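You operate a simulated robot arm through the tools that you are given. There is no shell and no other tool.

You run a simulated robot arm. Do the job below in one go: nothing can be reset, and whatever is moved stays where it is left.

Task
Fill the six holes listed on the black rig's card, one press each.

It is judged by the outcome, as a careful person would: the job done as asked, and still so three seconds after it is handed in. It fails if anything else is knocked over, pushed out of place, dropped, spilled or broken.

Robot
A 7-joint arm with a two-finger parallel gripper, fixed in place. Base frame: the origin is on the floor under the middle of its stand, x ahead of it, y to its left, z up. Readings come in m, rad, newtons and seconds.
With the tool pointing down near the work surface it reaches from about 0.38 to 0.8 m from the base axis. Its first joint turns from -2.496 to 2.496 rad. Payload 3 kg.
Tool frame: the origin (TCP) lies between the finger pads and is the grasp point; the fingertips stand 0.03 m ahead of it; z points along the fingers, y is the line along which they close. Largest opening 0.11 m; finger width 0.02, thickness 0.01; the body of the gripper, 0.048 by 0.112 m, starts 0.055 m behind the TCP.
Orientation is that of the tool frame in the base frame, as a unit quaternion [x, y, z, w]. With the fingers straight down and closing along the base's y, the tool's x points along the base's -x, its y along +y and its z along -z.

Tools
- The arm moves only by the tool servo_tool. Its argument "commands" is a list of rows, each a list of 7 numbers: the closure, from 0 (fully open) to 1 (shut), then the shift along the tool's x, y, z in units of 20 mm (1.0 is 20 mm), then the turn, a rotation vector about the tool's x, y, z in units of 8 degrees (1.0 is 8 degrees). In form: [[fingers, tx, ty, tz, ax, ay, az], ...]. A call has 1 to 20 rows; each row shifts and turns the commanded pose from where the row before left it, along the tool's axes as they then stand. A call with a number of a shift or a turn outside -1 to 1 is refused whole. Each row takes 0.2 s and may step no farther than 0.05 m and 0.15 rad from the row before; otherwise, or with a gripper value out of range, the whole call is refused. A pose out of reach is approached as far as the arm can. The call stops where the force on the tool passes 40 N (or 10 N more than at its start, if that is more) or the arm is blocked; 0.2 s more then pass. Each finger travels about 0.153 m/s and halts on what it meets, pressing with about 43 N; the grip force reading is that of the motor and also rises with nothing between the fingers. The clock runs only during rows and for 0.2 s after the last one: add rows that do not move to give the fingers time. The reply holds the time, the measured pose of the TCP, the force on the tool along the base axes, the opening and the grip force, in the units named above and with some noise, with the torque about the TCP (base axes, N m) and any sound that the robot's microphone picked up, and new pictures: "views" is both (left out), scene, wrist or none.
- Cameras (640 x 400 px; columns grow to the right, rows downward): "scene" is fixed at [0.049, -0.643, 1.4311]; the picture's right is [0.62, -0.78, 0.00], its down [-0.24, -0.19, -0.95] and it looks along [0.75, 0.59, -0.30] (base axes); focal length 367 px, centre (320, 200). "wrist" rides on the gripper at [0.072, 0.017, -0.104] in the tool frame; the picture's right is [-0.23, 0.97, 0.00], its down [-0.76, -0.18, -0.62] and it looks along [-0.61, -0.14, 0.78] (tool axes); focal length 222 px, centre (320, 200). There is no depth. A picture from a camera that has moved, and an enlarged one, comes with that camera's place and axes in the base frame and with its lens. The place of the scene camera against the robot may be out by one fixed shift of up to 0.012 m in any direction.
- lift_body(by): moves the trunk up (or, below 0, down) by that many m; the arm rides with it, the base frame stays. It gives what a move gives, with no picture.
- inspect(camera, box): a new picture of the part [left, top, right, bottom] of that camera's present view, enlarged. The clock stands still meanwhile.
- hand_in(): hands the job in; it is judged then, once.

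Nothing tells you positions but the pictures and the camera data. Unless the task says otherwise, let go and move clear before handing in.

The tools are called after "Emit:" as a command line: name --pt "numbers of a row" for each row, then --argument value for the rest, lists and objects as JSON in quotes. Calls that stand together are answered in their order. servo_tool: Moves the arm, as the interface text tells. Its arguments: {"type":"object","properties":{"commands":{"type":"array","items":{"type":"array","items":{"type":"number"}}},"views":{"type":"string","enum":["both","scene","wrist","none"]}},"required":["commands"]} The other tools are called the same way: lift_body (by) moves the trunk up or down; inspect (camera, box) takes an enlarged picture of a part of a camera's view; hand_in () hands the job in.

At the start:

```text
time_s: 0.0
position: [0.6159, -0.0286, 1.1329]
tcp_rot: [0.0, 1.0, -0.001, 0.0]
ft_force: [0.0, 0.5, 0.0]
ft_torque: [-0.02, -0.02, -0.01]
width: 0.11
grasp_force: 0.0
trunk travel left (down, up): [-0.4, 0.09]
```

scene: 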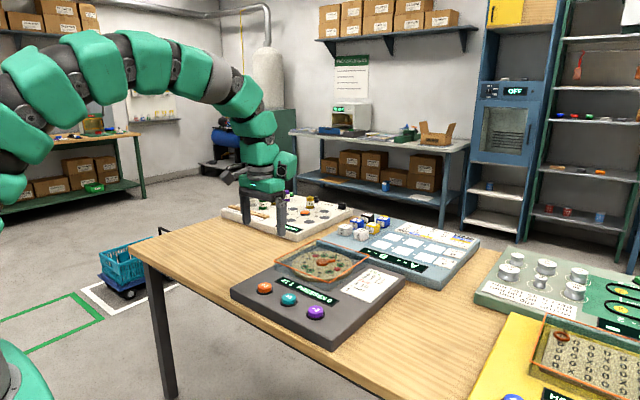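
wrist: 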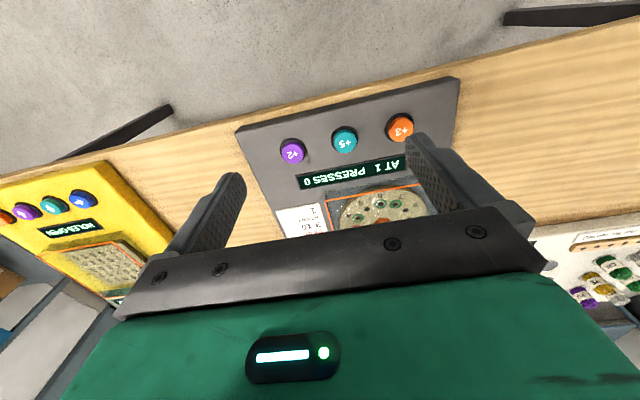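

I see a table with several rigs; the black (dark grey) one has three buttons (+3, +5, +2), a display "AT 1 PRESSES 0", a dial with holes under a tray, and a card. I'll take enlarged pictures to read the card and the dial before moving.

Emit:
inspect --camera "scene" --box '[220, 220, 420, 350]'

Emit:
inspect --camera "scene" --box '[330, 260, 410, 310]'

Emit:
inspect --camera "wrist" --box '[230, 80, 470, 240]'

Emit:
inspect --camera "scene" --box '[265, 235, 375, 290]'

```text
3.08 times, centred on (320, 285) of scene
camera zoom: at [0.049, -0.643, 1.4311], right [0.62, -0.78, 0.0], down [-0.24, -0.19, -0.95], along [0.75, 0.59, -0.3], focal length 1129 px, centre (320, -62)
```

zoom: 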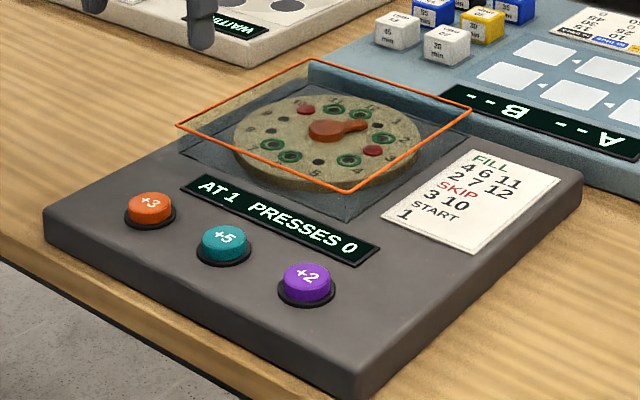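

```text
8.00 times, centred on (370, 285) of scene
camera zoom: at [0.049, -0.643, 1.4311], right [0.62, -0.78, 0.0], down [-0.24, -0.19, -0.95], along [0.75, 0.59, -0.3], focal length 2935 px, centre (-80, -480)
```

zoom: 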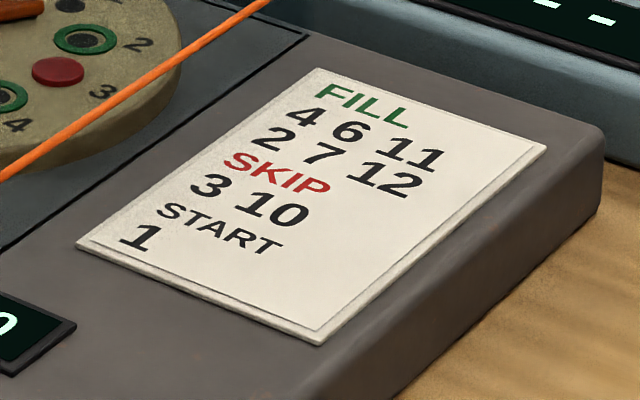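

```text
2.50 times, centred on (350, 160) of wrist
camera zoom: at [0.5415, -0.0107, 1.239], right [0.23, 0.97, 0.0], down [0.76, -0.18, 0.62], along [0.61, -0.14, -0.78], focal length 555 px, centre (245, 300)
```

zoom: 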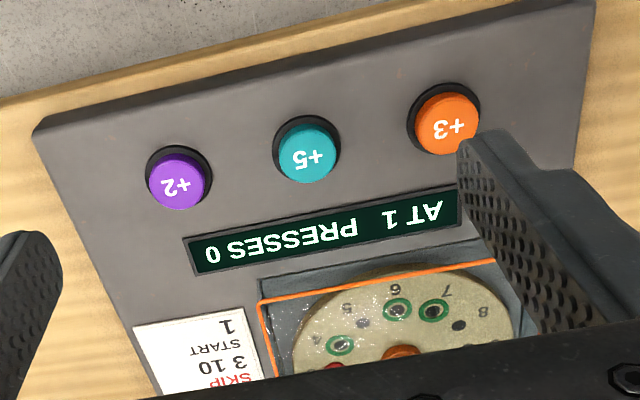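

```text
5.82 times, centred on (320, 262) of scene
camera zoom: at [0.049, -0.643, 1.4311], right [0.62, -0.78, 0.0], down [-0.24, -0.19, -0.95], along [0.75, 0.59, -0.3], focal length 2134 px, centre (320, -164)
```

zoom: 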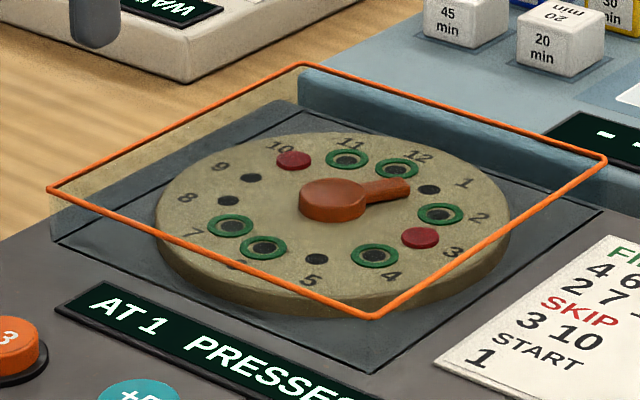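

The card reads FILL 4 6 11 2 7 12, SKIP 3 10, START 1, and the dial's pointer stands at 1. In the card's order this is +3 (4), +2 (6), +5 (11), +3 (2), +5 (7), +5 (12). I put the buttons at about x 0.72, with y 0.098 (+3), −0.003 (+5) and −0.104 (+2), and their tops near z 0.85. I'll close the fingers and move above +3, staying well clear, to refine this.

Emit:
servo_tool --pt "1 -0.75 0.9 0.5 0 0 0" --pt "1 -0.75 0.9 0.5 0 0 0" --pt "1 -0.75 0.9 0.5 0 0 0" --pt "1 -0.75 0.9 0.5 0 0 0" --pt "1 -0.75 0.9 1 0 0 0" --pt "1 -0.75 0.9 1 0 0 0" --pt "1 -0.75 0.9 1 0 0 0" --pt "1 0 0 0 0 0 0" --views "both"

```text
time_s: 1.8
position: [0.7204, 0.0992, 1.0351]
tcp_rot: [0.0, 1.0, 0.0, 0.0]
ft_force: [0.5, 0.8, -0.1]
ft_torque: [0.02, 0.0, -0.03]
width: 0.0
grasp_force: 37.8
trunk travel left (down, up): [-0.4, 0.09]
camera wrist: at [0.6464, 0.1162, 1.1406], right [0.23, 0.97, 0.0], down [0.76, -0.18, 0.62], along [0.61, -0.14, -0.78], focal length 222 px, centre (320, 200)
```

scene: 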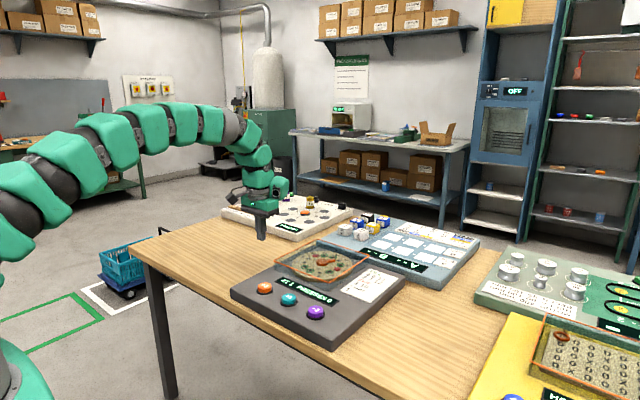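
wrist: 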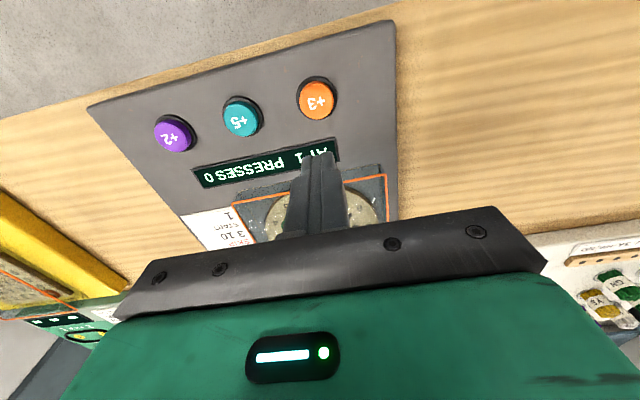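

The fingers are closed and standing roughly over the +3 button. I'll zoom in on it to refine its position before going down.

Emit:
inspect --camera "wrist" --box '[240, 60, 400, 160]'

Emit:
inspect --camera "scene" --box '[220, 190, 340, 330]'

```text
4.00 times, centred on (320, 110) of wrist
camera zoom: at [0.6464, 0.1162, 1.1406], right [0.23, 0.97, 0.0], down [0.76, -0.18, 0.62], along [0.61, -0.14, -0.78], focal length 888 px, centre (320, 560)
```

zoom: 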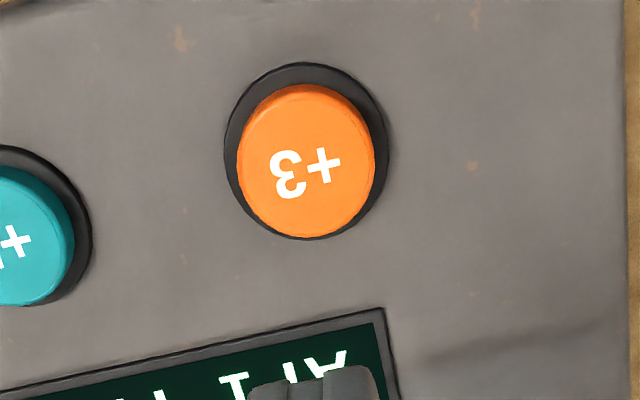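

```text
2.86 times, centred on (280, 260) of scene
camera zoom: at [0.049, -0.643, 1.4311], right [0.62, -0.78, 0.0], down [-0.24, -0.19, -0.95], along [0.75, 0.59, -0.3], focal length 1048 px, centre (434, 29)
```

zoom: 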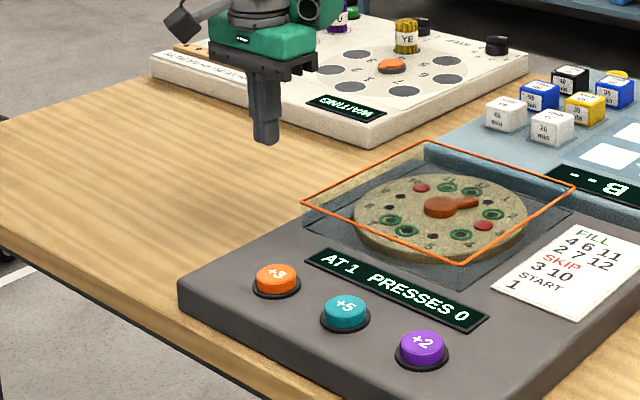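

The +3 button comes out at about (0.720, 0.096), top near z 0.85, and is about 40 mm across. I'll lower the closed fingertips to about 25 mm above it and check the alignment.

Emit:
servo_tool --pt "1 0 -0.18 1 0 0 0" --pt "1 0 0 1 0 0 0" --pt "1 0 0 1 0 0 0" --pt "1 0 0 1 0 0 0" --pt "1 0 0 1 0 0 0" --pt "1 0 0 1 0 0 0" --pt "1 0 0 0 0 0 0" --views "both"

Emit:
inspect --camera "wrist" --box '[240, 80, 400, 180]'

Emit:
inspect --camera "scene" --box '[220, 220, 340, 330]'

```text
time_s: 3.4
position: [0.7212, 0.095, 0.9136]
tcp_rot: [0.001, 1.0, 0.0, 0.0]
ft_force: [0.7, 0.3, 0.3]
ft_torque: [-0.02, -0.01, -0.02]
width: 0.0002
grasp_force: 37.5
trunk travel left (down, up): [-0.4, 0.09]
camera wrist: at [0.6462, 0.1119, 1.0188], right [0.23, 0.97, 0.0], down [0.76, -0.18, 0.62], along [0.61, -0.14, -0.78], focal length 222 px, centre (320, 200)
```

scene: 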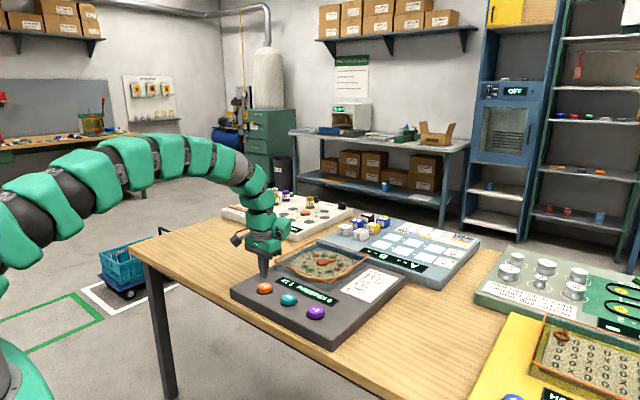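
wrist: 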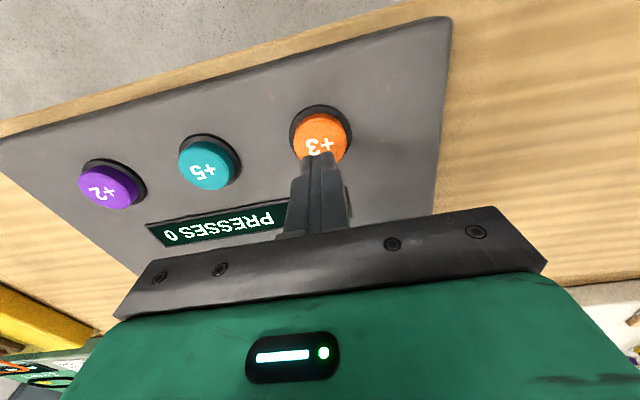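

```text
4.00 times, centred on (320, 130) of wrist
camera zoom: at [0.6462, 0.1119, 1.0188], right [0.23, 0.97, 0.0], down [0.76, -0.18, 0.62], along [0.61, -0.14, -0.78], focal length 888 px, centre (320, 480)
```

zoom: 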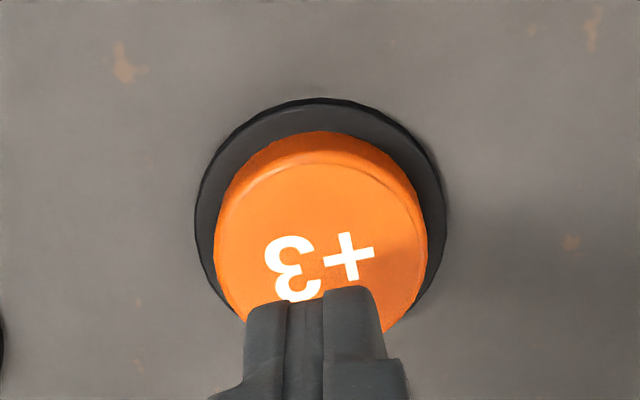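

```text
3.64 times, centred on (280, 275) of scene
camera zoom: at [0.049, -0.643, 1.4311], right [0.62, -0.78, 0.0], down [-0.24, -0.19, -0.95], along [0.75, 0.59, -0.3], focal length 1334 px, centre (466, -73)
```

zoom: 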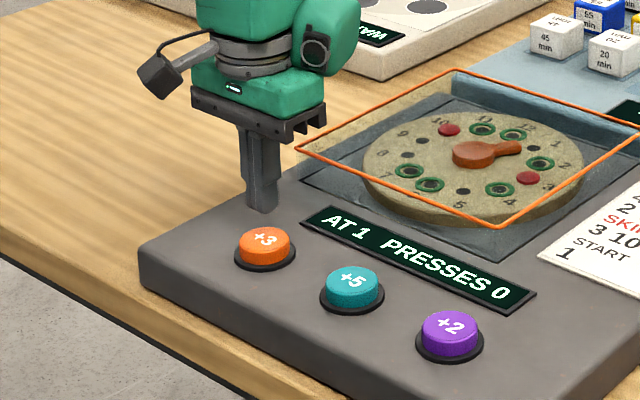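

The button top is at about (0.7175, 0.096, 0.86), so the tips are some 24 mm above it. I'll shift 3 mm towards the robot and go down gently, watching the force and listening for a click.

Emit:
servo_tool --pt "1 0.18 0.05 0.5 0 0 0" --pt "1 0 0 0.3 0 0 0" --pt "1 0 0 0.15 0 0 0" --pt "1 0 0 0 0 0 0" --views "wrist"

Emit:
inspect --camera "scene" --box '[220, 220, 340, 330]'

```text
time_s: 4.4
position: [0.7157, 0.0962, 0.8947]
tcp_rot: [0.0, 1.0, 0.0, 0.0]
ft_force: [0.2, 0.4, -0.6]
ft_torque: [0.01, 0.0, 0.03]
width: 0.0
grasp_force: 37.4
trunk travel left (down, up): [-0.4, 0.09]
camera wrist: at [0.6422, 0.1129, 1.0003], right [0.23, 0.97, 0.0], down [0.76, -0.18, 0.62], along [0.61, -0.14, -0.78], focal length 222 px, centre (320, 200)
```

wrist: 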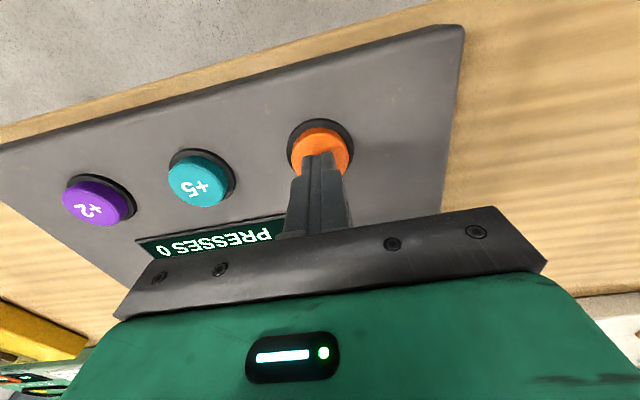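

```text
3.64 times, centred on (280, 275) of scene
camera zoom: at [0.049, -0.643, 1.4311], right [0.62, -0.78, 0.0], down [-0.24, -0.19, -0.95], along [0.75, 0.59, -0.3], focal length 1334 px, centre (466, -73)
```

zoom: 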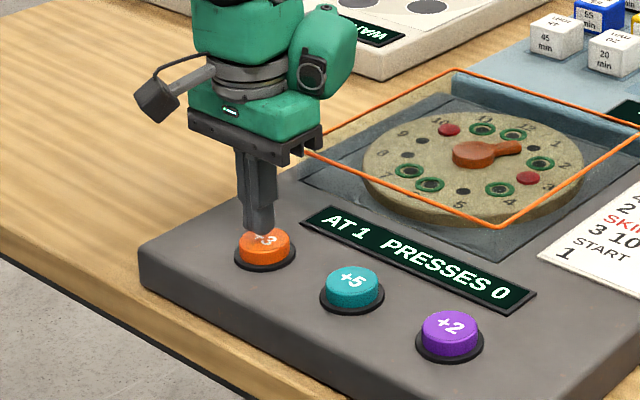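

The tips are a few millimetres above the button and centred. I'll go down in 2 mm steps.

Emit:
servo_tool --pt "1 -0.05 0 0.1 0 0 0" --pt "1 0 0 0.1 0 0 0" --pt "1 0 0 0.1 0 0 0" --pt "1 0 0 0 0 0 0" --views "scene"

```text
time_s: 5.4
position: [0.7163, 0.0957, 0.8897]
tcp_rot: [-0.001, 1.0, 0.0, 0.0]
ft_force: [0.9, -0.4, -0.1]
ft_torque: [0.03, -0.02, -0.01]
width: 0.0
grasp_force: 38.2
trunk travel left (down, up): [-0.4, 0.09]
```

scene: 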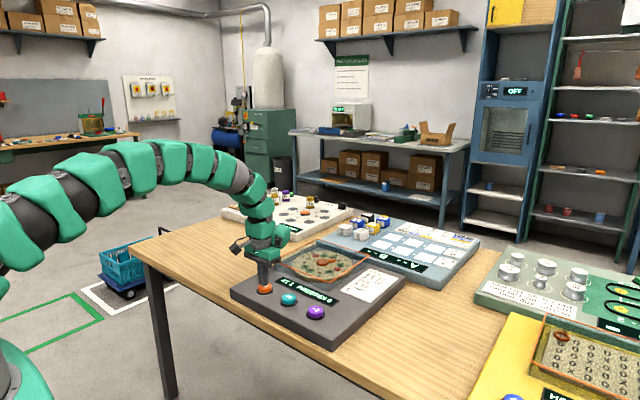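

There's no contact yet with the tips at z ≈ 0.860. I'll continue in the same small steps.

Emit:
servo_tool --pt "1 0 0 0.1 0 0 0" --pt "1 0 0 0.1 0 0 0" --pt "1 0 0 0 0 0 0" --views "none"

Emit:
inspect --camera "scene" --box '[220, 220, 340, 330]'

```text
time_s: 6.2
position: [0.7175, 0.0958, 0.8856]
tcp_rot: [0.0, 1.0, 0.001, -0.001]
ft_force: [-0.5, -0.5, 0.5]
ft_torque: [0.01, -0.04, -0.02]
width: 0.0001
grasp_force: 37.3
trunk travel left (down, up): [-0.4, 0.09]
```

```text
3.64 times, centred on (280, 275) of scene
camera zoom: at [0.049, -0.643, 1.4311], right [0.62, -0.78, 0.0], down [-0.24, -0.19, -0.95], along [0.75, 0.59, -0.3], focal length 1334 px, centre (466, -73)
```

zoom: 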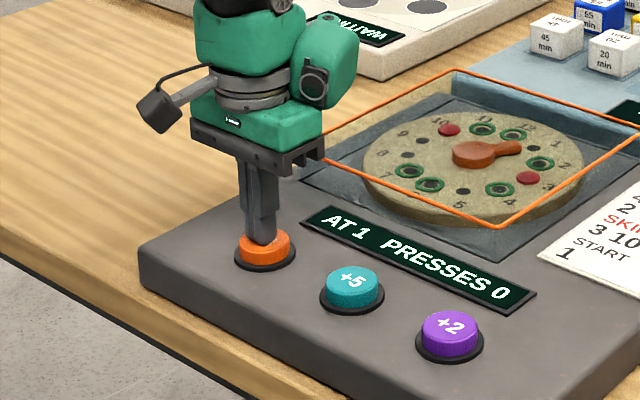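

The tips look to be right at the button top, still with no force. I'll go down two more 2 mm steps.

Emit:
servo_tool --pt "1 0 0 0.1 0 0 0" --pt "1 0 0 0.1 0 0 0" --pt "1 0 0 0 0 0 0" --views "none"

Emit:
inspect --camera "scene" --box '[220, 220, 340, 330]'

```text
time_s: 7.0
position: [0.7181, 0.0952, 0.8809]
tcp_rot: [0.0, 1.0, 0.0, 0.0]
ft_force: [-0.6, 1.1, 3.2]
ft_torque: [0.03, 0.03, -0.02]
width: 0.0
grasp_force: 37.8
trunk travel left (down, up): [-0.4, 0.09]
heard: click
```

```text
3.64 times, centred on (280, 275) of scene
camera zoom: at [0.049, -0.643, 1.4311], right [0.62, -0.78, 0.0], down [-0.24, -0.19, -0.95], along [0.75, 0.59, -0.3], focal length 1334 px, centre (466, -73)
```

zoom: 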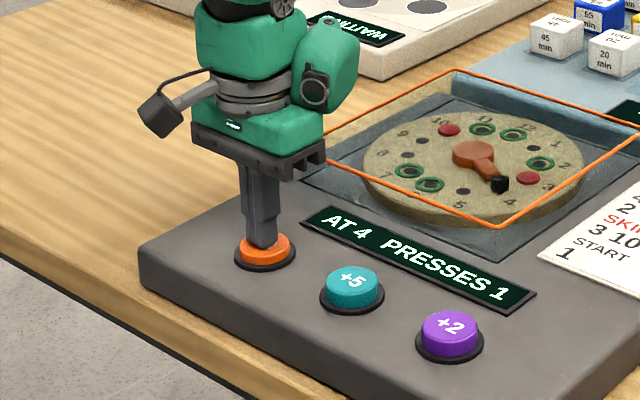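

The click came, the display shows AT 4, PRESSES 1, and a plug has dropped into hole 4. I'll lift straight up and travel to above the +2 button.

Emit:
servo_tool --pt "1 0 0 -0.5 0 0 0" --pt "1 0 0 -1 0 0 0" --pt "1 0 0 -0.5 0 0 0" --pt "1 0 -1 0 0 0 0" --pt "1 0 -1 0 0 0 0" --pt "1 0 -1 0 0 0 0" --pt "1 0 -1 0 0 0 0" --pt "1 0 -1 0 0 0 0" --pt "1 0 -1 0 0 0 0" --pt "1 0 -1 0 0 0 0" --pt "1 0 -1 0 0 0 0" --pt "1 0 -1 0 0 0 0" --pt "1 0 -1 0 0 0 0" --pt "1 0 0 0 0 0 0" --views "both"

Emit:
inspect --camera "wrist" --box '[240, 80, 400, 180]'

Emit:
inspect --camera "scene" --box '[240, 220, 360, 330]'

```text
time_s: 10.0
position: [0.7175, -0.1052, 0.9195]
tcp_rot: [0.0, 1.0, 0.0, -0.001]
ft_force: [0.3, 0.7, 0.4]
ft_torque: [-0.01, 0.0, -0.02]
width: 0.0
grasp_force: 37.7
trunk travel left (down, up): [-0.4, 0.09]
camera wrist: at [0.6441, -0.0885, 1.0259], right [0.23, 0.97, 0.0], down [0.76, -0.18, 0.62], along [0.61, -0.14, -0.78], focal length 222 px, centre (320, 200)
```

scene: 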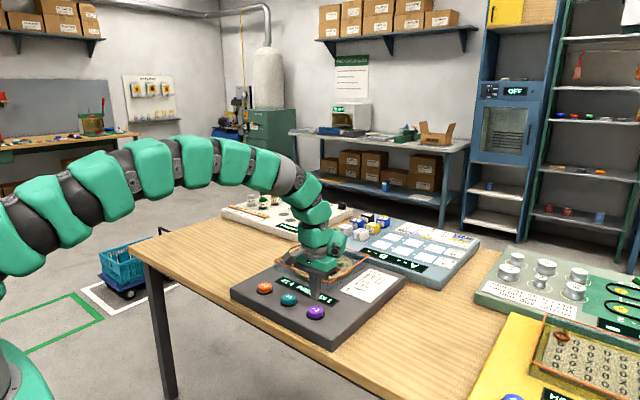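
wrist: 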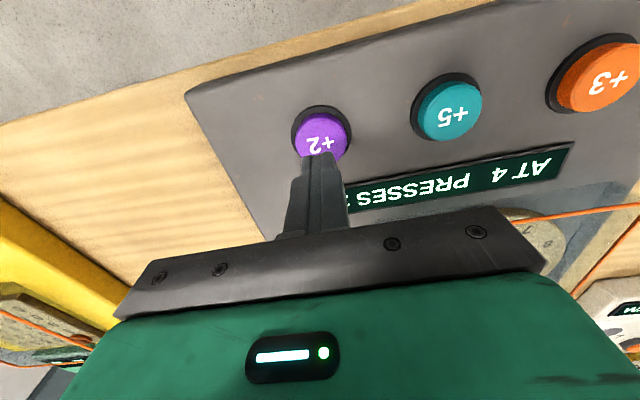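

```text
4.00 times, centred on (320, 130) of wrist
camera zoom: at [0.6441, -0.0885, 1.0259], right [0.23, 0.97, 0.0], down [0.76, -0.18, 0.62], along [0.61, -0.14, -0.78], focal length 888 px, centre (320, 480)
```

zoom: 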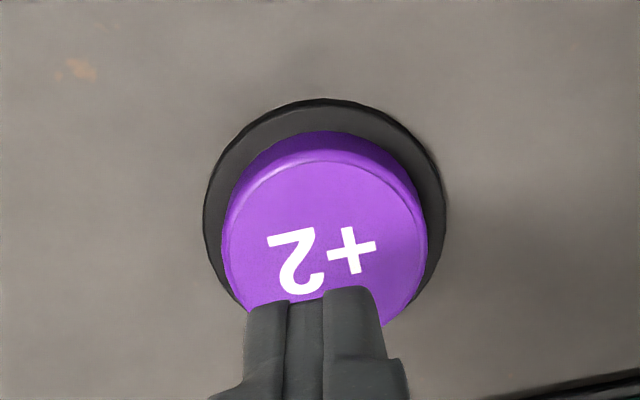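

```text
3.64 times, centred on (300, 275) of scene
camera zoom: at [0.049, -0.643, 1.4311], right [0.62, -0.78, 0.0], down [-0.24, -0.19, -0.95], along [0.75, 0.59, -0.3], focal length 1334 px, centre (393, -73)
```

zoom: 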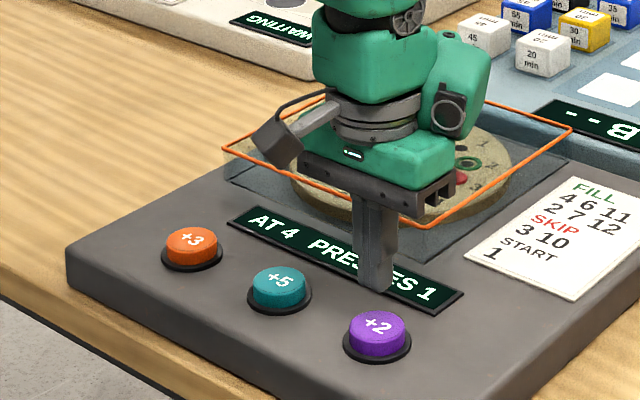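

The tips are over the +2 button; the display still reads AT 4, PRESSES 1. I'll press to the same depth that clicked on +3, slowing near contact.

Emit:
servo_tool --pt "1 -0.05 0.03 0.8 0 0 0" --pt "1 0 0 0.6 0 0 0" --pt "1 0 0 0.3 0 0 0" --pt "1 0 0 0.1 0 0 0" --pt "1 0 0 0.1 0 0 0" --pt "1 0 0 0.1 0 0 0" --pt "1 0 0 0 0 0 0" --views "none"

Emit:
inspect --camera "scene" --box '[240, 220, 360, 330]'

```text
time_s: 11.6
position: [0.7189, -0.1031, 0.8821]
tcp_rot: [-0.001, 1.0, 0.0, 0.0]
ft_force: [2.3, -1.7, 4.6]
ft_torque: [-0.03, -0.05, -0.02]
width: 0.0
grasp_force: 37.5
trunk travel left (down, up): [-0.4, 0.09]
heard: click
```

```text
3.64 times, centred on (300, 275) of scene
camera zoom: at [0.049, -0.643, 1.4311], right [0.62, -0.78, 0.0], down [-0.24, -0.19, -0.95], along [0.75, 0.59, -0.3], focal length 1334 px, centre (393, -73)
```

zoom: 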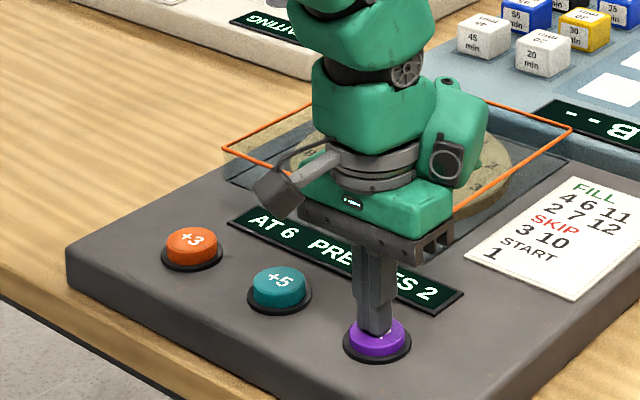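

The display shows AT 6, PRESSES 2. I'll lift and move 0.1 m to above +5.

Emit:
servo_tool --pt "1 0 0 -0.5 0 0 0" --pt "1 0 0 -1 0 0 0" --pt "1 0 0 -0.5 0 0 0" --pt "1 0 1 0 0 0 0" --pt "1 0 1 0 0 0 0" --pt "1 0 1 0 0 0 0" --pt "1 0 1 0 0 0 0" --pt "1 0 1 0 0 0 0" --pt "1 0 0 0 0 0 0" --views "wrist"

Emit:
inspect --camera "wrist" --box '[240, 80, 400, 180]'

Emit:
inspect --camera "scene" --box '[240, 220, 360, 330]'

```text
time_s: 13.6
position: [0.7177, -0.003, 0.9211]
tcp_rot: [0.001, 1.0, 0.0, 0.0]
ft_force: [-0.3, 0.0, -1.4]
ft_torque: [-0.05, -0.01, -0.03]
width: 0.0
grasp_force: 37.2
trunk travel left (down, up): [-0.4, 0.09]
camera wrist: at [0.6442, 0.0138, 1.0259], right [0.23, 0.97, 0.0], down [0.76, -0.18, 0.62], along [0.61, -0.14, -0.78], focal length 222 px, centre (320, 200)
```

wrist: 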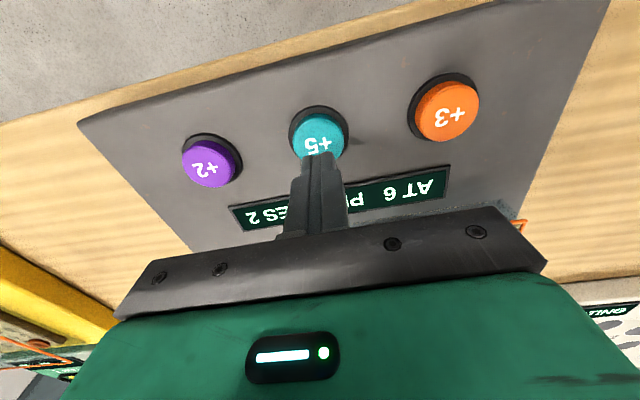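

```text
4.00 times, centred on (320, 130) of wrist
camera zoom: at [0.6442, 0.0138, 1.0259], right [0.23, 0.97, 0.0], down [0.76, -0.18, 0.62], along [0.61, -0.14, -0.78], focal length 888 px, centre (320, 480)
```

zoom: 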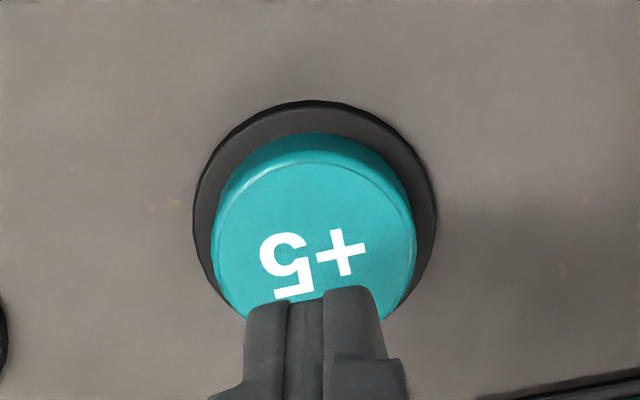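

```text
3.64 times, centred on (300, 275) of scene
camera zoom: at [0.049, -0.643, 1.4311], right [0.62, -0.78, 0.0], down [-0.24, -0.19, -0.95], along [0.75, 0.59, -0.3], focal length 1334 px, centre (393, -73)
```

zoom: 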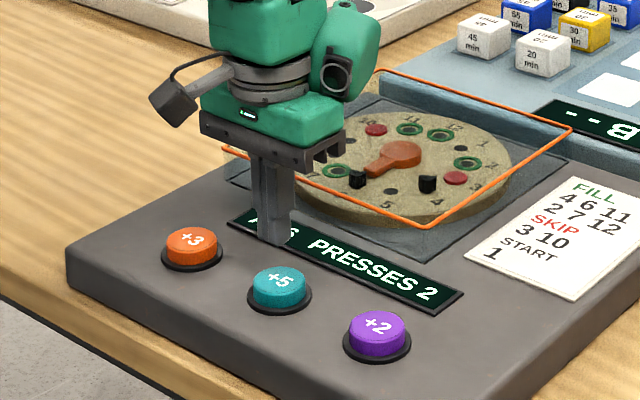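

Holes 4 and 6 are filled and the tips stand over +5. Next is the press that should bring it to 11.

Emit:
servo_tool --pt "1 0 -0.08 0.8 0 0 0" --pt "1 0 0 0.6 0 0 0" --pt "1 0 0 0.3 0 0 0" --pt "1 0 0 0.1 0 0 0" --pt "1 0 0 0.1 0 0 0" --pt "1 0 0 0.1 0 0 0" --pt "1 0 0 0 0 0 0" --views "none"

Emit:
inspect --camera "scene" --box '[240, 220, 360, 330]'

```text
time_s: 15.2
position: [0.7184, -0.0054, 0.881]
tcp_rot: [0.0, 1.0, -0.001, 0.0]
ft_force: [1.5, 1.3, 5.3]
ft_torque: [0.04, -0.04, 0.01]
width: 0.0
grasp_force: 38.0
trunk travel left (down, up): [-0.4, 0.09]
heard: click
```

```text
3.64 times, centred on (300, 275) of scene
camera zoom: at [0.049, -0.643, 1.4311], right [0.62, -0.78, 0.0], down [-0.24, -0.19, -0.95], along [0.75, 0.59, -0.3], focal length 1334 px, centre (393, -73)
```

zoom: 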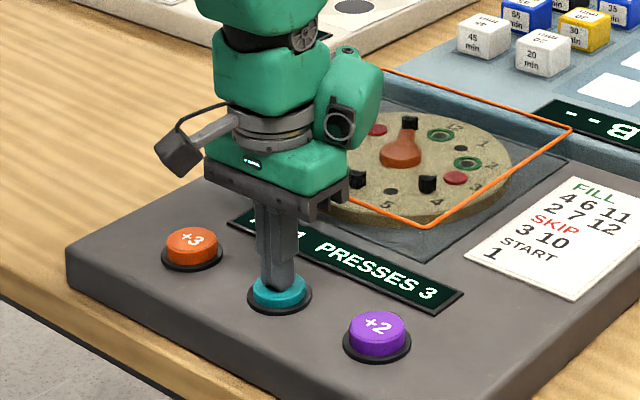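

The display shows PRESSES 3 and the pointer has put a plug in 11. I'll lift and go to +3, which brings it to 2.

Emit:
servo_tool --pt "1 0 0 -0.5 0 0 0" --pt "1 0 0 -1 0 0 0" --pt "1 0 0 -0.5 0 0 0" --pt "1 0 1 0 0 0 0" --pt "1 0 1 0 0 0 0" --pt "1 0 1 0 0 0 0" --pt "1 0 1 0 0 0 0" --pt "1 0 1 0 0 0 0" --pt "1 0 0 0 0 0 0" --views "wrist"

Emit:
inspect --camera "wrist" --box '[240, 80, 400, 180]'

Emit:
inspect --camera "scene" --box '[240, 220, 360, 330]'

```text
time_s: 17.2
position: [0.7194, 0.0938, 0.9212]
tcp_rot: [-0.001, 1.0, 0.0, -0.001]
ft_force: [-0.6, -0.4, -0.6]
ft_torque: [0.0, -0.02, 0.0]
width: 0.0
grasp_force: 37.8
trunk travel left (down, up): [-0.4, 0.09]
camera wrist: at [0.645, 0.111, 1.0254], right [0.23, 0.97, 0.0], down [0.76, -0.18, 0.62], along [0.61, -0.14, -0.78], focal length 222 px, centre (320, 200)
```

wrist: 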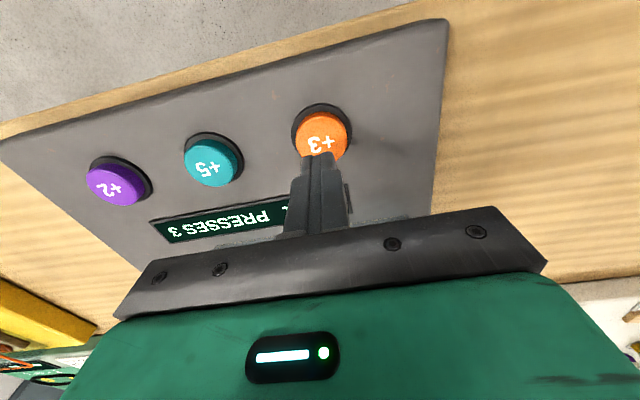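

```text
4.00 times, centred on (320, 130) of wrist
camera zoom: at [0.645, 0.111, 1.0254], right [0.23, 0.97, 0.0], down [0.76, -0.18, 0.62], along [0.61, -0.14, -0.78], focal length 888 px, centre (320, 480)
```

zoom: 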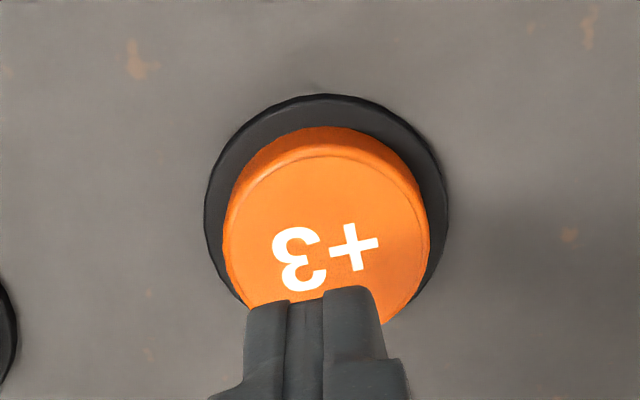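

```text
3.64 times, centred on (300, 275) of scene
camera zoom: at [0.049, -0.643, 1.4311], right [0.62, -0.78, 0.0], down [-0.24, -0.19, -0.95], along [0.75, 0.59, -0.3], focal length 1334 px, centre (393, -73)
```

zoom: 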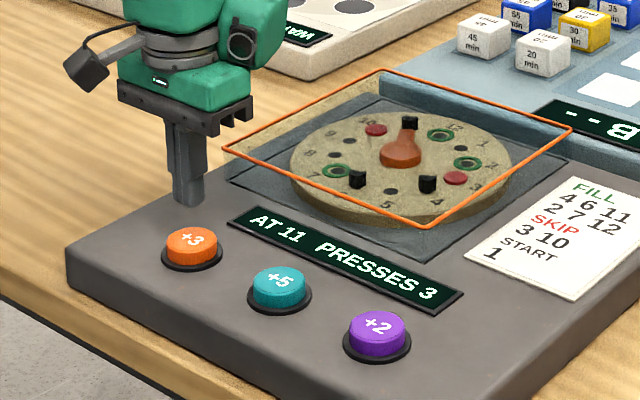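

It reads AT 11, PRESSES 3, with holes 4, 6 and 11 plugged. I'm over +3 and press it once.

Emit:
servo_tool --pt "1 0 0.06 0.8 0 0 0" --pt "1 0 0 0.6 0 0 0" --pt "1 0 0 0.3 0 0 0" --pt "1 0 0 0.1 0 0 0" --pt "1 0 0 0.1 0 0 0" --pt "1 0 0 0.1 0 0 0" --pt "1 0 0 0 0 0 0" --views "none"

Emit:
inspect --camera "scene" --box '[240, 220, 360, 330]'

```text
time_s: 18.8
position: [0.7192, 0.0964, 0.8818]
tcp_rot: [-0.001, 1.0, 0.0, 0.0]
ft_force: [1.1, 1.7, 6.2]
ft_torque: [0.01, -0.04, -0.03]
width: 0.0001
grasp_force: 37.7
trunk travel left (down, up): [-0.4, 0.09]
heard: click
```

```text
3.64 times, centred on (300, 275) of scene
camera zoom: at [0.049, -0.643, 1.4311], right [0.62, -0.78, 0.0], down [-0.24, -0.19, -0.95], along [0.75, 0.59, -0.3], focal length 1334 px, centre (393, -73)
```

zoom: 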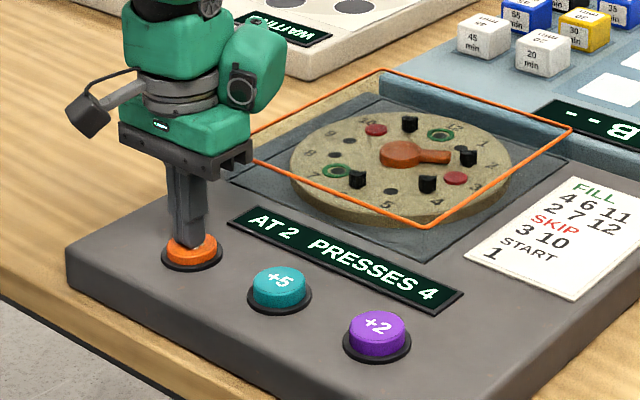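

It now reads AT 2, PRESSES 4, and hole 2 is plugged. I'll lift and return to +5 for the last two presses.

Emit:
servo_tool --pt "1 0 0 -0.5 0 0 0" --pt "1 0 0 -1 0 0 0" --pt "1 0 0 -0.5 0 0 0" --pt "1 0 -1 0 0 0 0" --pt "1 0 -1 0 0 0 0" --pt "1 0 -1 0 0 0 0" --pt "1 0 -1 0 0 0 0" --pt "1 0 -1 0 0 0 0" --pt "1 0 0 0 0 0 0" --views "none"

Emit:
inspect --camera "wrist" --box '[240, 80, 400, 180]'

Emit:
inspect --camera "scene" --box '[240, 220, 360, 330]'

```text
time_s: 20.8
position: [0.718, -0.003, 0.9221]
tcp_rot: [-0.001, 1.0, -0.001, 0.001]
ft_force: [0.3, -0.2, -0.1]
ft_torque: [0.0, 0.01, 0.0]
width: 0.0001
grasp_force: 37.4
trunk travel left (down, up): [-0.4, 0.09]
```

```text
4.00 times, centred on (320, 130) of wrist
camera zoom: at [0.6448, 0.0127, 1.0273], right [0.23, 0.97, 0.0], down [0.76, -0.18, 0.62], along [0.61, -0.14, -0.78], focal length 888 px, centre (320, 480)
```

zoom: 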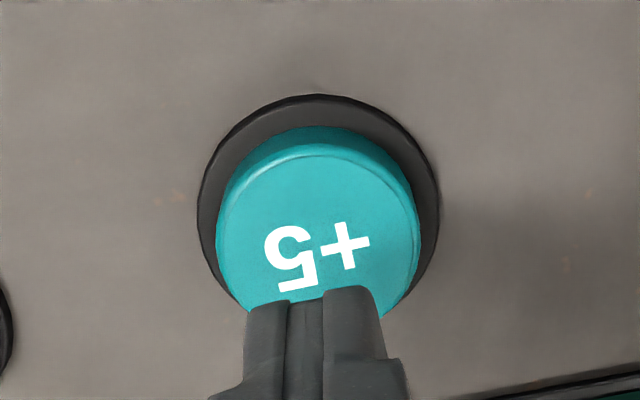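

```text
3.64 times, centred on (300, 275) of scene
camera zoom: at [0.049, -0.643, 1.4311], right [0.62, -0.78, 0.0], down [-0.24, -0.19, -0.95], along [0.75, 0.59, -0.3], focal length 1334 px, centre (393, -73)
```

zoom: 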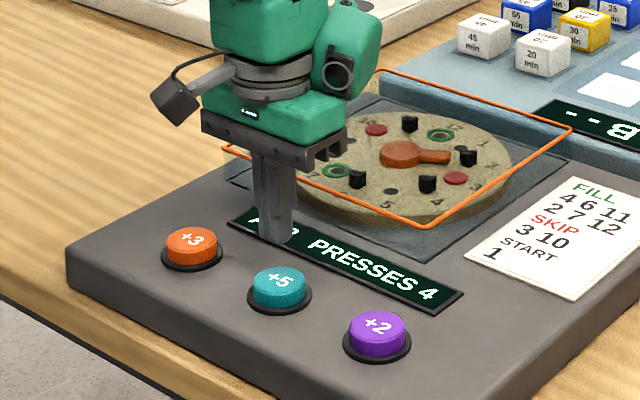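

The tips are centred over +5 with PRESSES 4 showing. I'll press once, to reach 7.

Emit:
servo_tool --pt "1 0 -0.05 0.8 0 0 0" --pt "1 0 0 0.6 0 0 0" --pt "1 0 0 0.3 0 0 0" --pt "1 0 0 0.1 0 0 0" --pt "1 0 0 0.1 0 0 0" --pt "1 0 0 0.1 0 0 0" --pt "1 0 0 0 0 0 0" --views "none"

Emit:
inspect --camera "scene" --box '[240, 220, 360, 330]'

```text
time_s: 22.4
position: [0.7196, -0.0036, 0.8826]
tcp_rot: [0.0, 1.0, 0.0, 0.0]
ft_force: [0.7, 2.2, 5.2]
ft_torque: [0.03, 0.04, 0.04]
width: 0.0
grasp_force: 37.3
trunk travel left (down, up): [-0.4, 0.09]
heard: click
```

```text
3.64 times, centred on (300, 275) of scene
camera zoom: at [0.049, -0.643, 1.4311], right [0.62, -0.78, 0.0], down [-0.24, -0.19, -0.95], along [0.75, 0.59, -0.3], focal length 1334 px, centre (393, -73)
```

zoom: 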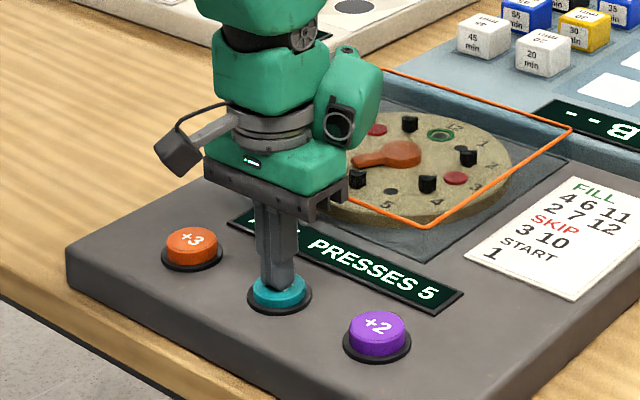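

PRESSES 5 shows. I'll lift fully so the button resets, and check before the last press.

Emit:
servo_tool --pt "1 0 0 -0.5 0 0 0" --pt "1 0 0 -1 0 0 0" --pt "1 0 0 -0.5 0 0 0" --pt "1 0 0 0 0 0 0" --pt "1 0 0 0 0 0 0" --views "wrist"

Emit:
inspect --camera "scene" --box '[240, 220, 360, 330]'

```text
time_s: 23.6
position: [0.7181, -0.0037, 0.9194]
tcp_rot: [0.0, 1.0, 0.0, -0.001]
ft_force: [-0.4, 0.4, -1.0]
ft_torque: [-0.04, -0.02, 0.0]
width: 0.0
grasp_force: 37.7
trunk travel left (down, up): [-0.4, 0.09]
camera wrist: at [0.6453, 0.0123, 1.0256], right [0.23, 0.97, 0.0], down [0.76, -0.18, 0.62], along [0.61, -0.14, -0.78], focal length 222 px, centre (320, 200)
```

wrist: 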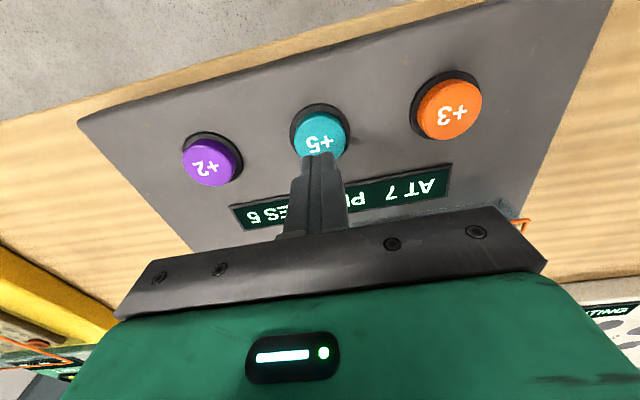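

```text
3.64 times, centred on (300, 275) of scene
camera zoom: at [0.049, -0.643, 1.4311], right [0.62, -0.78, 0.0], down [-0.24, -0.19, -0.95], along [0.75, 0.59, -0.3], focal length 1334 px, centre (393, -73)
```

zoom: 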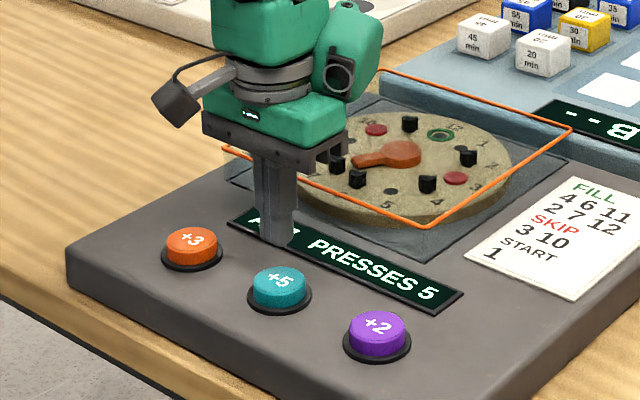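

It reads AT 7, PRESSES 5, and only hole 12 is still open among the green ones. I'll press +5 a last time.

Emit:
servo_tool --pt "1 0 0 0.8 0 0 0" --pt "1 0 0 0.6 0 0 0" --pt "1 0 0 0.3 0 0 0" --pt "1 0 0 0.1 0 0 0" --pt "1 0 0 0.1 0 0 0" --pt "1 0 0 0.1 0 0 0" --pt "1 0 0 0 0 0 0" --views "none"

Emit:
inspect --camera "scene" --box '[240, 220, 360, 330]'

```text
time_s: 25.2
position: [0.7191, -0.0052, 0.8821]
tcp_rot: [-0.001, 1.0, 0.0, -0.001]
ft_force: [-0.3, 1.8, 3.5]
ft_torque: [0.02, 0.02, 0.01]
width: 0.0001
grasp_force: 37.6
trunk travel left (down, up): [-0.4, 0.09]
heard: click
```

```text
3.64 times, centred on (300, 275) of scene
camera zoom: at [0.049, -0.643, 1.4311], right [0.62, -0.78, 0.0], down [-0.24, -0.19, -0.95], along [0.75, 0.59, -0.3], focal length 1334 px, centre (393, -73)
```

zoom: 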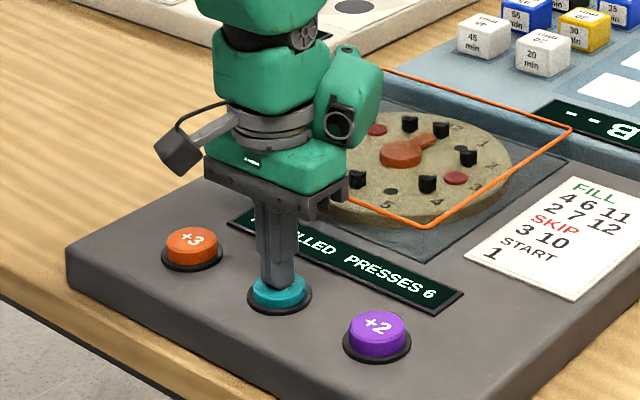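

The display now ends in "…LLED  PRESSES 6" and hole 12 is plugged. I'll lift straight up well clear of the rig and check the whole dial.

Emit:
servo_tool --pt "1 0 0 -0.5 0 0 0" --pt "1 0 0 -1 0 0 0" --pt "1 0 0 -1 0 0 0" --pt "1 0 0 -1 0 0 0" --pt "1 0 0 -1 0 0 0" --pt "1 0 0 -1 0 0 0" --pt "1 0 0 -1 0 0 0" --pt "1 0 0 -1 0 0 0" --pt "1 0 0 -1 0 0 0" --pt "1 0 0 0 0 0 0" --views "both"

Emit:
inspect --camera "scene" --box '[240, 220, 360, 330]'

```text
time_s: 27.4
position: [0.7198, -0.0041, 1.0497]
tcp_rot: [0.0, 1.0, 0.0, 0.0]
ft_force: [0.8, -0.4, -0.3]
ft_torque: [0.0, 0.01, 0.02]
width: 0.0001
grasp_force: 37.7
trunk travel left (down, up): [-0.4, 0.09]
camera wrist: at [0.6453, 0.0118, 1.1565], right [0.23, 0.97, 0.0], down [0.76, -0.18, 0.62], along [0.61, -0.14, -0.78], focal length 222 px, centre (320, 200)
```

scene: 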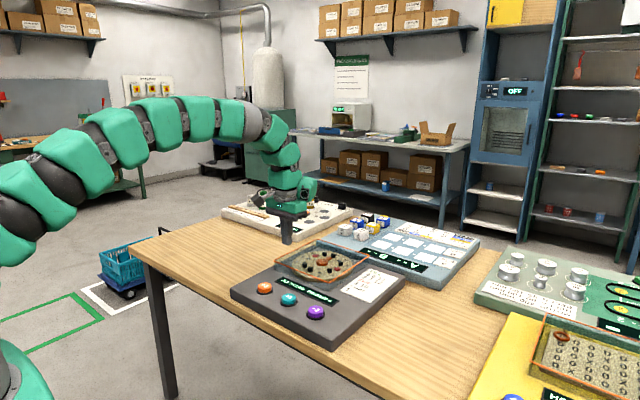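
wrist: 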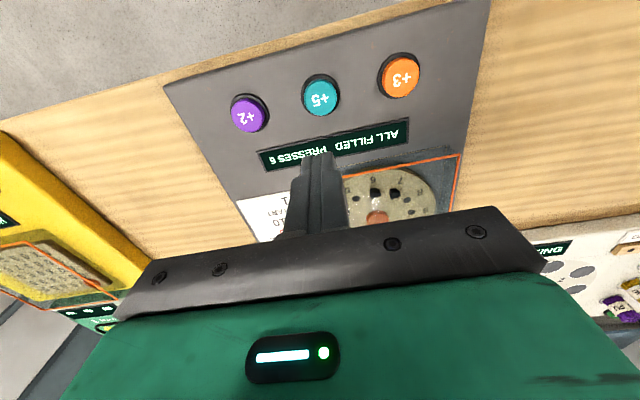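

```text
3.64 times, centred on (300, 275) of scene
camera zoom: at [0.049, -0.643, 1.4311], right [0.62, -0.78, 0.0], down [-0.24, -0.19, -0.95], along [0.75, 0.59, -0.3], focal length 1334 px, centre (393, -73)
```

zoom: 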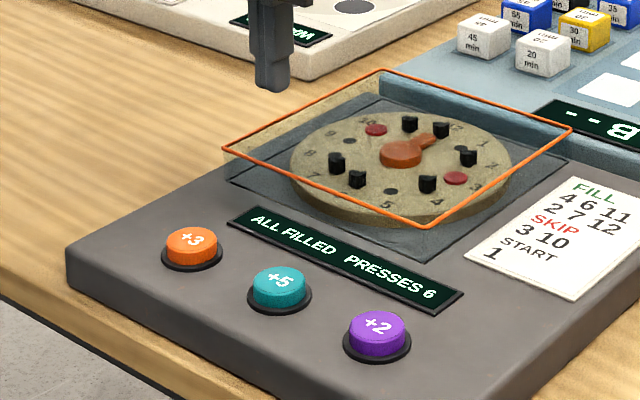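

The display reads ALL FILLED, PRESSES 6. Holes 2, 4, 6, 7, 11 and 12 are plugged, 3 and 10 were skipped, and the arm is clear with nothing else disturbed. I'm handing in.

Emit:
hand_in

```text
The job is handed in.
```

All six holes on the black rig's card are filled, one press each, and the job is handed in. The rig's display read ALL FILLED, PRESSES 6 before I handed in.

I pressed +3, +2, +5, +3, +5, +5 from the start at 1, which filled 4, 6, 11, 2, 7 and 12 in the card's order. The pointer never stopped on 3 or 10. I lifted the arm well clear, and in the final pictures nothing else on the table looked disturbed.
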